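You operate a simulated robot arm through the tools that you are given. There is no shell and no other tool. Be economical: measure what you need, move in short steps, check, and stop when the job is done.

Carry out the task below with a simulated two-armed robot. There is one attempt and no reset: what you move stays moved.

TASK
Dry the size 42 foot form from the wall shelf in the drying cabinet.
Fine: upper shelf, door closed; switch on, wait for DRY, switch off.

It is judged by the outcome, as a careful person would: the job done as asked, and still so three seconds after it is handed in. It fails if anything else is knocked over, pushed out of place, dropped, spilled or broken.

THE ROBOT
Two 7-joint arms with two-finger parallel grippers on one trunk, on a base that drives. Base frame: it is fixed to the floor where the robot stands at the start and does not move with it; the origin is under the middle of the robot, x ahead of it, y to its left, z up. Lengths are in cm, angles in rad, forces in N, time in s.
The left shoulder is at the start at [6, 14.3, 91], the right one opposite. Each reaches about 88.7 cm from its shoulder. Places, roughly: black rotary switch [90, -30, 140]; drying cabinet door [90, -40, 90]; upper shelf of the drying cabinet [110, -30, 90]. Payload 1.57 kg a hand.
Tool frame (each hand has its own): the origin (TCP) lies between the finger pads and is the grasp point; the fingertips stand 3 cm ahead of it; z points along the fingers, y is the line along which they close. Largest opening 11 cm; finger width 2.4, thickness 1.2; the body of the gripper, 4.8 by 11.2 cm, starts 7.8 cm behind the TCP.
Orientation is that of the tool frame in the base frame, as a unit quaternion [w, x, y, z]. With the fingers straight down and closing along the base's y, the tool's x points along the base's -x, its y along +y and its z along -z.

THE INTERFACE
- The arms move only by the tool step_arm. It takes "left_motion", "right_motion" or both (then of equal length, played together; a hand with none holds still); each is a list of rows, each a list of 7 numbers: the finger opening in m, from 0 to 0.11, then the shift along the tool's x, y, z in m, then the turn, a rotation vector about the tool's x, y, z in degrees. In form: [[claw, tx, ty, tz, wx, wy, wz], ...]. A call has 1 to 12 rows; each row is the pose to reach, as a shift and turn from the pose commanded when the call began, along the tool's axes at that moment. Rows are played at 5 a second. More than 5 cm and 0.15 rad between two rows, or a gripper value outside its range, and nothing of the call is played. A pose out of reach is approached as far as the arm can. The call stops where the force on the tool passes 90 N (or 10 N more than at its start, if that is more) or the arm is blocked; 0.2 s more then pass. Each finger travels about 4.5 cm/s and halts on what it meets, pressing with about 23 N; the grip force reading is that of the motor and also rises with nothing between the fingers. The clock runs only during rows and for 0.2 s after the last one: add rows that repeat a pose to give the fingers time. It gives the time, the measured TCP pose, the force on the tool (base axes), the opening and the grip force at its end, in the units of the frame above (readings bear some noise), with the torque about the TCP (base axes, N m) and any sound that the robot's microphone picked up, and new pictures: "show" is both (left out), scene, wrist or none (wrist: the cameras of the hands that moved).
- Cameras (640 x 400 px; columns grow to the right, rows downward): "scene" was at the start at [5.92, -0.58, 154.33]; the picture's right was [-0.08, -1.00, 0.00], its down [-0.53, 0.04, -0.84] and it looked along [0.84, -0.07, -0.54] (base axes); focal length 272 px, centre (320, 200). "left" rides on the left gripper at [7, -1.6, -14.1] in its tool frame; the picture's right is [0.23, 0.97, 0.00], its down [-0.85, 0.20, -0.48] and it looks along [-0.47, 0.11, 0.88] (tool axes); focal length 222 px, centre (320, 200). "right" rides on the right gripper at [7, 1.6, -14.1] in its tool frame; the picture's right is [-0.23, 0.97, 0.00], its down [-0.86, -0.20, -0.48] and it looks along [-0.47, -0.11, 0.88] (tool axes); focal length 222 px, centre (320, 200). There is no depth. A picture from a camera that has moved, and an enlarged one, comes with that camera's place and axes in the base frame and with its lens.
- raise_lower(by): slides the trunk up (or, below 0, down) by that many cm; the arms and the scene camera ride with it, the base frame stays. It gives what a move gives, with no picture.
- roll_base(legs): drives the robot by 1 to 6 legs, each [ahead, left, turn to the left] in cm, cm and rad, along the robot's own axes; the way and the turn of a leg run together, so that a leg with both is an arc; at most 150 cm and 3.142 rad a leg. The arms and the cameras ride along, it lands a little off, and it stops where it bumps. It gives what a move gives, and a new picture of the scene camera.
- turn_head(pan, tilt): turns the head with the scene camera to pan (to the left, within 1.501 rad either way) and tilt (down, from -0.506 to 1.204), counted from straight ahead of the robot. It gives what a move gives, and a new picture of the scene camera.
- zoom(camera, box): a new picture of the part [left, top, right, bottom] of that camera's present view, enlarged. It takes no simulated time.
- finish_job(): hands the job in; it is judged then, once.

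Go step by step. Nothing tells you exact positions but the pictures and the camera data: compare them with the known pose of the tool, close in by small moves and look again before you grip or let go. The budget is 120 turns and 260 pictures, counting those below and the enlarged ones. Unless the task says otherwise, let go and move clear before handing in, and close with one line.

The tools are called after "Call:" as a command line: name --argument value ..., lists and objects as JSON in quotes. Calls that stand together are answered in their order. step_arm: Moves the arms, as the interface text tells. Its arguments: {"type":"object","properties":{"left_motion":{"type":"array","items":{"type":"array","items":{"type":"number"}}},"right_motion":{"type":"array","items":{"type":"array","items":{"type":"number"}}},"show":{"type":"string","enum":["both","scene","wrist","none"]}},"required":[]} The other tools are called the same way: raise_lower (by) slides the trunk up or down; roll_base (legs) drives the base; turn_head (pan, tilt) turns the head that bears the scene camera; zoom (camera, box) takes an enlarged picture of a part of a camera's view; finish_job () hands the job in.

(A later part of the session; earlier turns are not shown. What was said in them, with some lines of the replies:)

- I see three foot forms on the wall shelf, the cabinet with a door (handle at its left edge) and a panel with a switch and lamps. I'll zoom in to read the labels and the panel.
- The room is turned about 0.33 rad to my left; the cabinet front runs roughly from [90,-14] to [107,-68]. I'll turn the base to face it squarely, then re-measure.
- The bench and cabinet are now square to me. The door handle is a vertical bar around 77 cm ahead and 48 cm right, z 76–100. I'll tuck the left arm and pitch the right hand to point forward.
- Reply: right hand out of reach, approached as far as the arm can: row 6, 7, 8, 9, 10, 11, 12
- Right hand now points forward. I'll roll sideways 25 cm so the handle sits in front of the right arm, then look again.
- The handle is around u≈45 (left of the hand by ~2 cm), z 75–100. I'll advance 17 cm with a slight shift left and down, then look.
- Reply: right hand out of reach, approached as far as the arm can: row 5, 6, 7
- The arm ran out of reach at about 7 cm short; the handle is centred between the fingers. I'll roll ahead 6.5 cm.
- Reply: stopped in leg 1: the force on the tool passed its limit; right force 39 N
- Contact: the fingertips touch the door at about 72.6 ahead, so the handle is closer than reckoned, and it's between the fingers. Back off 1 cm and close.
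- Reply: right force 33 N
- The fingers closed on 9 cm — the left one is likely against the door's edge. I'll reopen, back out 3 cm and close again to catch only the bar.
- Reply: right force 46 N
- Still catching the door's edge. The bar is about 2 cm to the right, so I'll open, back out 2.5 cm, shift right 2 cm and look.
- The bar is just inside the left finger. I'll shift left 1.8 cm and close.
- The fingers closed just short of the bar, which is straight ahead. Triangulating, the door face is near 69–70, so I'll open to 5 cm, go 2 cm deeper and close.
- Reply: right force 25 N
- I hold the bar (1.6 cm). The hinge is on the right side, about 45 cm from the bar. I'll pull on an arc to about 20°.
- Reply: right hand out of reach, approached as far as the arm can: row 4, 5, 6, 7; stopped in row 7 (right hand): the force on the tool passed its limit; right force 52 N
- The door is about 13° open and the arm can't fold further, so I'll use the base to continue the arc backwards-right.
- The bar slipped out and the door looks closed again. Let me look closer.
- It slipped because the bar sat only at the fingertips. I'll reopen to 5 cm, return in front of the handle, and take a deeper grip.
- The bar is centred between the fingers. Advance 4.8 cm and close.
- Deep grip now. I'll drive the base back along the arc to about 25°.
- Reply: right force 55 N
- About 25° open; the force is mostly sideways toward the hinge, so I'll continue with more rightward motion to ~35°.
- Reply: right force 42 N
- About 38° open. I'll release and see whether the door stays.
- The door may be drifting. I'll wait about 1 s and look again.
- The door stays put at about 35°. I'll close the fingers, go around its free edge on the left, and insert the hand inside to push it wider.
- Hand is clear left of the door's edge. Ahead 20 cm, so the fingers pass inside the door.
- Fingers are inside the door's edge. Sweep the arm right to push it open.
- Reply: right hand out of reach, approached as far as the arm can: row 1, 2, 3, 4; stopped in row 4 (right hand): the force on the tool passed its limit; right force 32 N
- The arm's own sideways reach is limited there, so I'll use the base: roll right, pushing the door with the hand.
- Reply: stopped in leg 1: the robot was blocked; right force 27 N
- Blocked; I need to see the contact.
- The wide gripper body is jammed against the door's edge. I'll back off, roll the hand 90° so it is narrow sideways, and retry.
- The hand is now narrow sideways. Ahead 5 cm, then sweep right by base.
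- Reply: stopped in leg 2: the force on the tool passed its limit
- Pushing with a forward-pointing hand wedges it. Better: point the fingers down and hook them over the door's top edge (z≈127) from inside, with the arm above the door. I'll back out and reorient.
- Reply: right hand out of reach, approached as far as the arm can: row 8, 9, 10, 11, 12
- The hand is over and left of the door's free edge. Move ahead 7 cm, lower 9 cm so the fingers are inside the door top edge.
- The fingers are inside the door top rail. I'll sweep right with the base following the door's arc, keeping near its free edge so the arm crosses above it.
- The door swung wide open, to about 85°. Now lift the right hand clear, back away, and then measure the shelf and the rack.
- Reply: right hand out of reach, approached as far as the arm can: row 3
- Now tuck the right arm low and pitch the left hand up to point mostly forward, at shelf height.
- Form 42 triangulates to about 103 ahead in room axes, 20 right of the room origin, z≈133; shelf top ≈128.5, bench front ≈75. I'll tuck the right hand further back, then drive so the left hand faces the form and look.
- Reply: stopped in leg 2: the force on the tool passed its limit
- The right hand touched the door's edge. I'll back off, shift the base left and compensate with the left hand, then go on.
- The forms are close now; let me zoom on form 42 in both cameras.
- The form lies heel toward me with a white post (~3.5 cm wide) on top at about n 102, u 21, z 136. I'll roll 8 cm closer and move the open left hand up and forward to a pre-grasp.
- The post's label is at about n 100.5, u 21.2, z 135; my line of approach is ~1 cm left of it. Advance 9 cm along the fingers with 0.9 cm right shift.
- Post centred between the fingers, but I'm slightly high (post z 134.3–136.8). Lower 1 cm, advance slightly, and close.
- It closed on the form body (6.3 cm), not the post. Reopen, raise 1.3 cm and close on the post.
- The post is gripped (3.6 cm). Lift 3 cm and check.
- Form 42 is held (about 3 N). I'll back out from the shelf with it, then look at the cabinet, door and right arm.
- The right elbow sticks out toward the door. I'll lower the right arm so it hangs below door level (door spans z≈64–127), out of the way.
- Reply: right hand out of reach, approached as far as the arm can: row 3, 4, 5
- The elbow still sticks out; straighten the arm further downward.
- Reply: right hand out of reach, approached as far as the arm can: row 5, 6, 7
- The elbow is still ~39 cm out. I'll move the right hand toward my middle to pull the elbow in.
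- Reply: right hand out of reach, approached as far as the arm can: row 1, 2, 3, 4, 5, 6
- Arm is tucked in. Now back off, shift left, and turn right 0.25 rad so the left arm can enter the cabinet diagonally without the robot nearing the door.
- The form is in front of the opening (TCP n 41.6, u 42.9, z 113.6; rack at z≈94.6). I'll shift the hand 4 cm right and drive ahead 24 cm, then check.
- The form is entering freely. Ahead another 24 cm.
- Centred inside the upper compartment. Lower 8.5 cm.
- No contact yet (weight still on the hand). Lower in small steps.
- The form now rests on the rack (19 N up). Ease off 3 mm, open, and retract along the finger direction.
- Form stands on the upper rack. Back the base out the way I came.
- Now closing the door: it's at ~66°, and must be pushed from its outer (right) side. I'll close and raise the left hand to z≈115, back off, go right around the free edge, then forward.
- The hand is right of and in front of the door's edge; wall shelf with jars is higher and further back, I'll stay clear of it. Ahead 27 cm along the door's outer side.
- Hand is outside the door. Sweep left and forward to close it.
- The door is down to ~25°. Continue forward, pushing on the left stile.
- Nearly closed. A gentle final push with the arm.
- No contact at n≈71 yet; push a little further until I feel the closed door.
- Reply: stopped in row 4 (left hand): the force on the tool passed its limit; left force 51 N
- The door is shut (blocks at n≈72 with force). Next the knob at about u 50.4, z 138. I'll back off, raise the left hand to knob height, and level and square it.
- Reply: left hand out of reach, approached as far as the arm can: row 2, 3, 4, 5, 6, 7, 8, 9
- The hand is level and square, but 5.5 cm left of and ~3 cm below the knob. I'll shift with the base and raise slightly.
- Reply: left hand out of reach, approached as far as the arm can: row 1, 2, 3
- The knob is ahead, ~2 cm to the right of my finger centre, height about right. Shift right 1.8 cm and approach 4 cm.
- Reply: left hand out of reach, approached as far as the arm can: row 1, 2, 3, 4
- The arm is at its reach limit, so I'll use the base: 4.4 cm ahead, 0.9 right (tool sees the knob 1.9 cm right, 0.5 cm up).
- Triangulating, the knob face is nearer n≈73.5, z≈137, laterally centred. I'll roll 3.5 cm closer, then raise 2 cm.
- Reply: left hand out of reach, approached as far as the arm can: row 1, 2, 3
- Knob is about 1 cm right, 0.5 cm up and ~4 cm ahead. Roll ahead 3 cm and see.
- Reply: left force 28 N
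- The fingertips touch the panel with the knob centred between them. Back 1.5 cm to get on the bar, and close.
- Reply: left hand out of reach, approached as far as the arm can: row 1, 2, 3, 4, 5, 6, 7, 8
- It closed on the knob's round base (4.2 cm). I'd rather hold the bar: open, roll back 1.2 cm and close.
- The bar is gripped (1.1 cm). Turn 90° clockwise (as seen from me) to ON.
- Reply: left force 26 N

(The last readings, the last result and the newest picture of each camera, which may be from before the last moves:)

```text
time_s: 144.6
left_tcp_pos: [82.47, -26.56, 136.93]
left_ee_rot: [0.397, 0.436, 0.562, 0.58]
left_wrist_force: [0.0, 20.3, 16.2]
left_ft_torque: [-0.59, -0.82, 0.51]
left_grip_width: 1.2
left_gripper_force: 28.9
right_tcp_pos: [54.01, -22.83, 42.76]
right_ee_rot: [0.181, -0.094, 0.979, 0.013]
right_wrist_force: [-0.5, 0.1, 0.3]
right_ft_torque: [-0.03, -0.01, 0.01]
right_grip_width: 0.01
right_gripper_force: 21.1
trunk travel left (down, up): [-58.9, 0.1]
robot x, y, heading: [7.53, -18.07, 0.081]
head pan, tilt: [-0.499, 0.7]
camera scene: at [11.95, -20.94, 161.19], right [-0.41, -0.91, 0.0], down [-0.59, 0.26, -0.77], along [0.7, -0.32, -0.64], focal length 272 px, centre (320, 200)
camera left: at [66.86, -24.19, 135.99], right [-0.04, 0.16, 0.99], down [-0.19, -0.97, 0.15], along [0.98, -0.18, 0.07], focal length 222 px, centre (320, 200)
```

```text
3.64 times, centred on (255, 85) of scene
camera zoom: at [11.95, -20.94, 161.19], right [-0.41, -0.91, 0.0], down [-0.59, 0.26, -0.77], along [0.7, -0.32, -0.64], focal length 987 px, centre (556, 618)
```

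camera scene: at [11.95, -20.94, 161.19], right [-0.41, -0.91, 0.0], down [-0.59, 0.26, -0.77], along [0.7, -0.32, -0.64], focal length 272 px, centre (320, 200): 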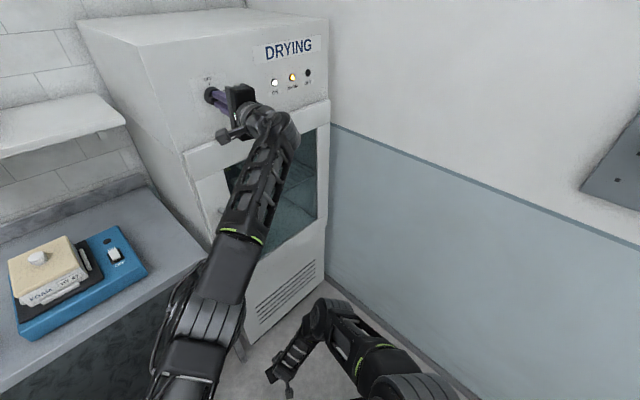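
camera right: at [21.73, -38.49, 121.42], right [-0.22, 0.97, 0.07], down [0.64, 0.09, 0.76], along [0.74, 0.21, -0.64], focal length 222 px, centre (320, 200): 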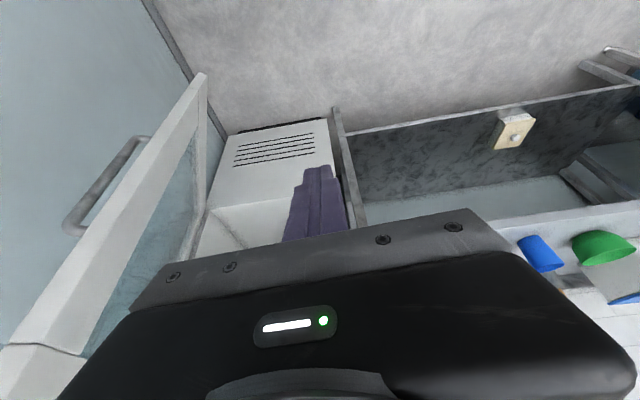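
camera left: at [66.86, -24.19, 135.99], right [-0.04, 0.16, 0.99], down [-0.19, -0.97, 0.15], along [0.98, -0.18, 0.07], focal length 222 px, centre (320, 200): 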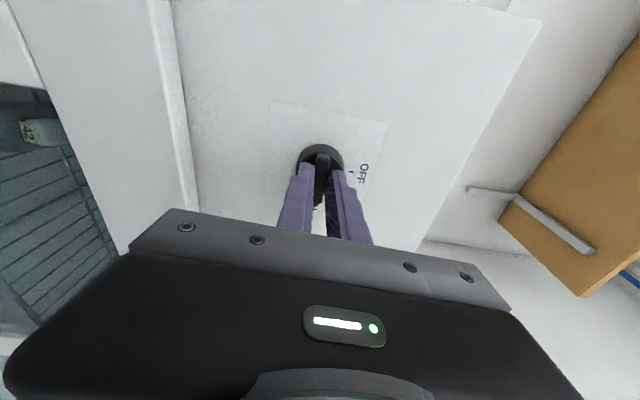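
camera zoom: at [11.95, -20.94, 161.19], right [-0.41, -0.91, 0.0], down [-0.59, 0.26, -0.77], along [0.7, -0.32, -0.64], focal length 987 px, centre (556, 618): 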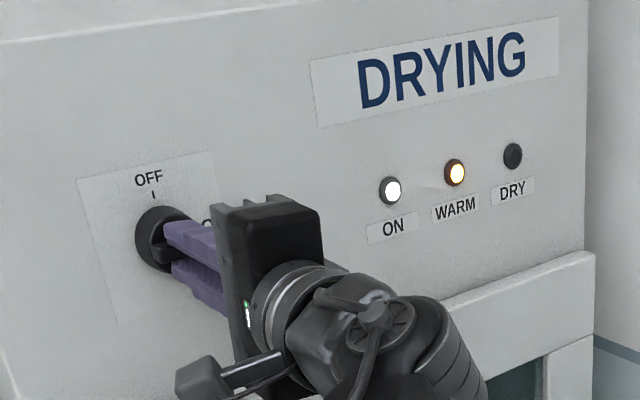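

ON and WARM are lit. I'll hold and wait for DRY.

Call:
step_arm --left_motion '[[0, 0, 0, 0, 0, 0, 0], [0, 0, 0, 0, 0, 0, 0], [0, 0, 0, 0, 0, 0, 0], [0, 0, 0, 0, 0, 0, 0], [0, 0, 0, 0, 0, 0, 0], [0, 0, 0, 0, 0, 0, 0], [0, 0, 0, 0, 0, 0, 0], [0, 0, 0, 0, 0, 0, 0], [0, 0, 0, 0, 0, 0, 0], [0, 0, 0, 0, 0, 0, 0], [0, 0, 0, 0, 0, 0, 0], [0, 0, 0, 0, 0, 0, 0]]' --show "none"

Call:
step_arm --left_motion '[[0, 0, 0, 0, 0, 0, 0], [0, 0, 0, 0, 0, 0, 0], [0, 0, 0, 0, 0, 0, 0], [0, 0, 0, 0, 0, 0, 0], [0, 0, 0, 0, 0, 0, 0], [0, 0, 0, 0, 0, 0, 0], [0, 0, 0, 0, 0, 0, 0], [0, 0, 0, 0, 0, 0, 0], [0, 0, 0, 0, 0, 0, 0], [0, 0, 0, 0, 0, 0, 0], [0, 0, 0, 0, 0, 0, 0], [0, 0, 0, 0, 0, 0, 0]]' --show "none"

Call:
zoom --camera "scene" --box '[170, 30, 340, 140]'

```text
time_s: 147.2
left_tcp_pos: [82.55, -26.52, 136.97]
left_ee_rot: [0.397, 0.434, 0.563, 0.581]
left_wrist_force: [1.4, 17.8, 18.3]
left_ft_torque: [-0.53, -0.81, 0.39]
left_grip_width: 1.2
left_gripper_force: 29.7
right_tcp_pos: [53.99, -22.93, 42.72]
right_ee_rot: [0.181, -0.094, 0.979, 0.014]
right_wrist_force: [0.0, -0.4, -0.8]
right_ft_torque: [-0.01, -0.02, 0.02]
right_grip_width: 0.0
right_gripper_force: 21.5
trunk travel left (down, up): [-58.9, 0.1]
robot x, y, heading: [7.44, -17.89, 0.074]
head pan, tilt: [-0.499, 0.7]
```

```text
time_s: 149.8
left_tcp_pos: [82.6, -26.51, 137.1]
left_ee_rot: [0.397, 0.434, 0.562, 0.581]
left_wrist_force: [1.5, 18.1, 18.6]
left_ft_torque: [-0.55, -0.78, 0.44]
left_grip_width: 1.22
left_gripper_force: 29.4
right_tcp_pos: [53.95, -22.76, 42.81]
right_ee_rot: [0.181, -0.094, 0.979, 0.014]
right_wrist_force: [0.1, 0.7, 0.5]
right_ft_torque: [0.01, 0.01, 0.0]
right_grip_width: 0.0
right_gripper_force: 20.9
trunk travel left (down, up): [-58.9, 0.1]
robot x, y, heading: [7.38, -17.74, 0.083]
head pan, tilt: [-0.499, 0.7]
```

```text
3.64 times, centred on (255, 85) of scene
camera zoom: at [11.94, -21.02, 161.18], right [-0.41, -0.91, 0.0], down [-0.59, 0.26, -0.77], along [0.7, -0.31, -0.64], focal length 987 px, centre (556, 618)
```

zoom: 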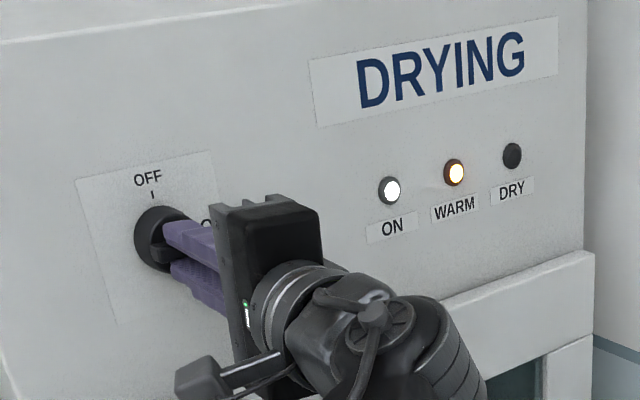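

Still WARM; keep waiting.

Call:
step_arm --left_motion '[[0, 0, 0, 0, 0, 0, 0], [0, 0, 0, 0, 0, 0, 0], [0, 0, 0, 0, 0, 0, 0], [0, 0, 0, 0, 0, 0, 0], [0, 0, 0, 0, 0, 0, 0], [0, 0, 0, 0, 0, 0, 0], [0, 0, 0, 0, 0, 0, 0], [0, 0, 0, 0, 0, 0, 0], [0, 0, 0, 0, 0, 0, 0], [0, 0, 0, 0, 0, 0, 0], [0, 0, 0, 0, 0, 0, 0], [0, 0, 0, 0, 0, 0, 0]]' --show "none"

Call:
step_arm --left_motion '[[0, 0, 0, 0, 0, 0, 0], [0, 0, 0, 0, 0, 0, 0], [0, 0, 0, 0, 0, 0, 0], [0, 0, 0, 0, 0, 0, 0], [0, 0, 0, 0, 0, 0, 0], [0, 0, 0, 0, 0, 0, 0], [0, 0, 0, 0, 0, 0, 0], [0, 0, 0, 0, 0, 0, 0], [0, 0, 0, 0, 0, 0, 0], [0, 0, 0, 0, 0, 0, 0], [0, 0, 0, 0, 0, 0, 0], [0, 0, 0, 0, 0, 0, 0]]' --show "none"

Call:
zoom --camera "scene" --box '[170, 30, 340, 140]'

```text
time_s: 152.4
left_tcp_pos: [82.49, -26.46, 137.05]
left_ee_rot: [0.398, 0.434, 0.562, 0.58]
left_wrist_force: [2.0, 16.9, 17.7]
left_ft_torque: [-0.53, -0.8, 0.44]
left_grip_width: 1.19
left_gripper_force: 29.6
right_tcp_pos: [54.05, -22.95, 42.69]
right_ee_rot: [0.181, -0.095, 0.979, 0.014]
right_wrist_force: [-0.6, -0.6, 0.3]
right_ft_torque: [0.01, 0.01, 0.01]
right_grip_width: 0.0
right_gripper_force: 20.9
trunk travel left (down, up): [-58.9, 0.1]
robot x, y, heading: [7.01, -17.51, 0.082]
head pan, tilt: [-0.499, 0.7]
```

```text
time_s: 155.0
left_tcp_pos: [82.4, -26.53, 137.02]
left_ee_rot: [0.397, 0.435, 0.563, 0.58]
left_wrist_force: [1.7, 16.4, 18.5]
left_ft_torque: [-0.5, -0.82, 0.4]
left_grip_width: 1.19
left_gripper_force: 29.1
right_tcp_pos: [54.05, -22.92, 42.82]
right_ee_rot: [0.181, -0.095, 0.979, 0.014]
right_wrist_force: [0.3, 0.8, -0.4]
right_ft_torque: [-0.01, -0.01, 0.04]
right_grip_width: 0.0
right_gripper_force: 21.2
trunk travel left (down, up): [-58.9, 0.1]
robot x, y, heading: [7.35, -18.35, 0.076]
head pan, tilt: [-0.499, 0.7]
```

```text
3.64 times, centred on (255, 85) of scene
camera zoom: at [11.94, -21.03, 161.18], right [-0.41, -0.91, 0.0], down [-0.59, 0.26, -0.77], along [0.7, -0.31, -0.64], focal length 987 px, centre (556, 618)
```

zoom: 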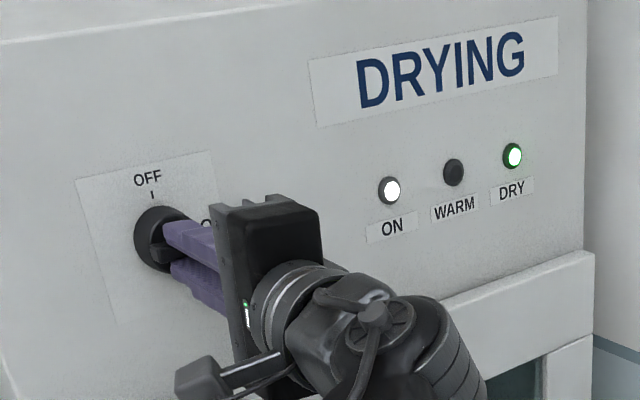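

DRY is lit green. Turn back 90° to OFF.

Call:
step_arm --left_motion '[[0, 0, 0, 0, 0, 0, -8], [0, 0, 0, 0, 0, 0, -16], [0, 0, 0, 0, 0, 0, -24], [0, 0, 0, 0, 0, 0, -32], [0, 0, 0, 0, 0, 0, -40], [0, 0, 0, 0, 0, 0, -48], [0, 0, 0, 0, 0, 0, -56], [0, 0, 0, 0, 0, 0, -64], [0, 0, 0, 0, 0, 0, -72], [0, 0, 0, 0, 0, 0, -80], [0, 0, 0, 0, 0, 0, -86], [0, 0, 0, 0, 0, 0, -91]]' --show "none"

Call:
zoom --camera "scene" --box '[170, 30, 340, 140]'

```text
time_s: 157.6
left_tcp_pos: [82.45, -26.69, 136.8]
left_ee_rot: [0.693, -0.096, 0.704, 0.122]
left_wrist_force: [-1.7, 12.2, 13.8]
left_ft_torque: [0.37, -1.06, 0.49]
left_grip_width: 1.13
left_gripper_force: 28.9
right_tcp_pos: [54.07, -22.95, 42.8]
right_ee_rot: [0.181, -0.095, 0.979, 0.014]
right_wrist_force: [-0.5, -0.3, 0.4]
right_ft_torque: [0.0, 0.0, 0.04]
right_grip_width: 0.0
right_gripper_force: 21.1
trunk travel left (down, up): [-58.9, 0.1]
robot x, y, heading: [7.43, -17.92, 0.074]
head pan, tilt: [-0.499, 0.7]
```

```text
3.64 times, centred on (255, 85) of scene
camera zoom: at [11.92, -21.15, 161.18], right [-0.41, -0.91, 0.0], down [-0.59, 0.26, -0.77], along [0.7, -0.31, -0.64], focal length 987 px, centre (556, 618)
```

zoom: 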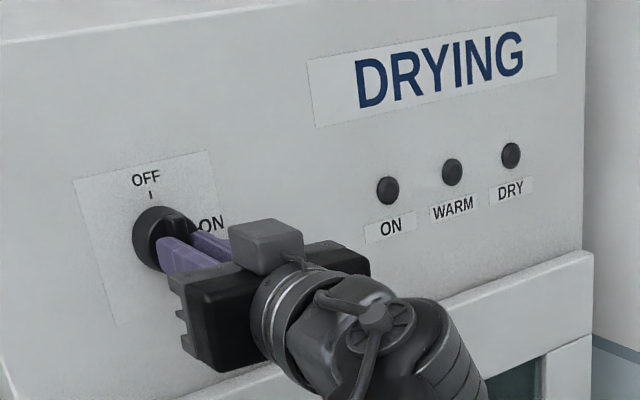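

All lamps are off. Release the knob and back away.

Call:
step_arm --left_motion '[[0.03, 0, 0, 0, 0, 0, 0], [0.05, 0, 0, 0, 0, 0, 0], [0.06, 0, 0, 0, 0, 0, 0], [0.06, 0, 0, 0, 0, 0, 0]]' --show "none"

Call:
roll_base --legs '[[-15, -4, 0], [-10, 0, 0]]'

Call:
zoom --camera "scene" --box '[100, 0, 360, 260]'

```text
time_s: 158.6
left_tcp_pos: [82.63, -26.94, 136.64]
left_ee_rot: [0.691, -0.095, 0.706, 0.123]
left_wrist_force: [-0.2, -0.4, 0.2]
left_ft_torque: [-0.01, 0.01, 0.01]
left_grip_width: 6.05
left_gripper_force: 0.2
right_tcp_pos: [54.04, -22.98, 42.57]
right_ee_rot: [0.18, -0.094, 0.979, 0.015]
right_wrist_force: [0.8, -0.5, 0.6]
right_ft_torque: [-0.04, 0.01, 0.01]
right_grip_width: 0.02
right_gripper_force: 21.2
trunk travel left (down, up): [-58.9, 0.1]
robot x, y, heading: [7.58, -18.23, 0.074]
head pan, tilt: [-0.499, 0.7]
```

```text
time_s: 160.8
left_tcp_pos: [57.94, -32.94, 136.82]
left_ee_rot: [0.692, -0.095, 0.705, 0.124]
left_wrist_force: [-0.1, -0.4, 1.0]
left_ft_torque: [-0.01, 0.03, 0.0]
left_grip_width: 6.0
left_gripper_force: 0.1
right_tcp_pos: [29.37, -28.99, 42.77]
right_ee_rot: [0.181, -0.094, 0.979, 0.015]
right_wrist_force: [-0.3, 0.7, 0.7]
right_ft_torque: [0.01, -0.04, 0.02]
right_grip_width: 0.0
right_gripper_force: 21.6
trunk travel left (down, up): [-58.9, 0.1]
robot x, y, heading: [-17.17, -23.59, 0.078]
head pan, tilt: [-0.499, 0.7]
camera scene: at [-12.66, -27.35, 161.17], right [-0.41, -0.91, 0.0], down [-0.59, 0.26, -0.77], along [0.7, -0.31, -0.64], focal length 272 px, centre (320, 200)
```

scene: 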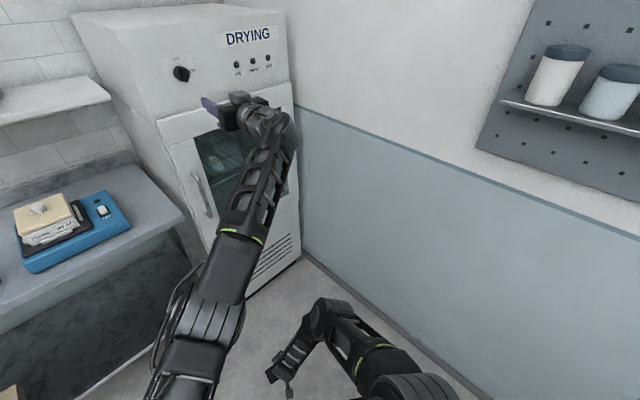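

```text
1.54 times, centred on (230, 130) of scene
camera zoom: at [-12.66, -27.35, 161.17], right [-0.41, -0.91, 0.0], down [-0.59, 0.26, -0.77], along [0.7, -0.31, -0.64], focal length 418 px, centre (458, 308)
```

zoom: 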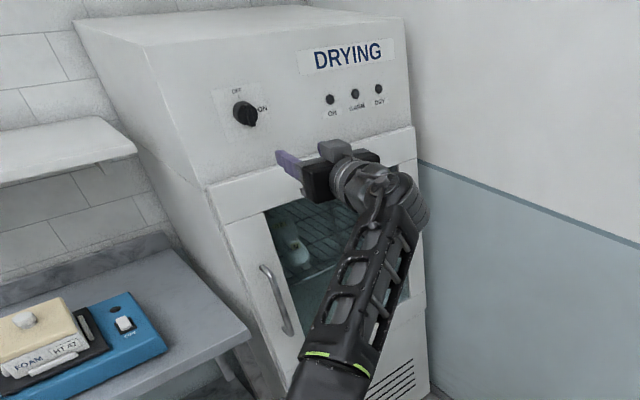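

Everything looks right: door closed, lamps off. One last close look at the knob and the form through the glass.

Call:
zoom --camera "scene" --box '[160, 50, 290, 230]'

Call:
turn_head --pan 0.15 --tilt 0.45

```text
2.22 times, centred on (225, 140) of scene
camera zoom: at [-12.66, -27.35, 161.17], right [-0.41, -0.91, 0.0], down [-0.59, 0.26, -0.77], along [0.7, -0.31, -0.64], focal length 603 px, centre (531, 333)
```

zoom: 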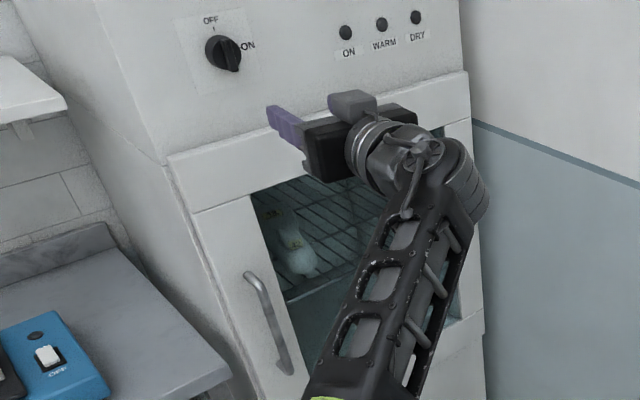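

```text
time_s: 161.8
left_tcp_pos: [58.11, -32.9, 136.68]
left_ee_rot: [0.692, -0.095, 0.705, 0.123]
left_wrist_force: [0.5, 0.6, 0.1]
left_ft_torque: [-0.05, 0.02, 0.02]
left_grip_width: 6.01
left_gripper_force: 0.0
right_tcp_pos: [29.49, -28.91, 42.65]
right_ee_rot: [0.18, -0.094, 0.979, 0.015]
right_wrist_force: [-0.3, 0.0, -0.5]
right_ft_torque: [-0.01, 0.03, 0.0]
right_grip_width: 0.0
right_gripper_force: 21.4
trunk travel left (down, up): [-58.9, 0.1]
robot x, y, heading: [-17.49, -23.7, 0.077]
head pan, tilt: [0.15, 0.45]
camera scene: at [-11.24, -21.8, 163.38], right [0.22, -0.97, 0.0], down [-0.42, -0.1, -0.9], along [0.88, 0.2, -0.44], focal length 272 px, centre (320, 200)
```

scene: 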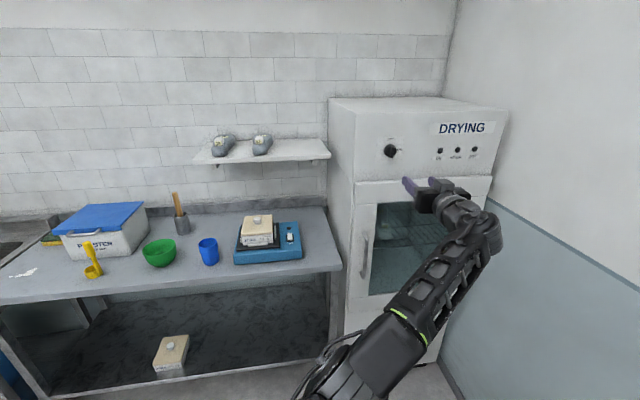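

The form is dried on the upper rack, the door is closed, the switch is OFF and nothing else has been disturbed. I'm handing in.

Call:
finish_job

```text
The job is handed in.
```

The size 42 foot form was dried on the cabinet's upper shelf with the door closed: I switched on, waited until the DRY lamp lit, switched off again, and moved both hands clear.
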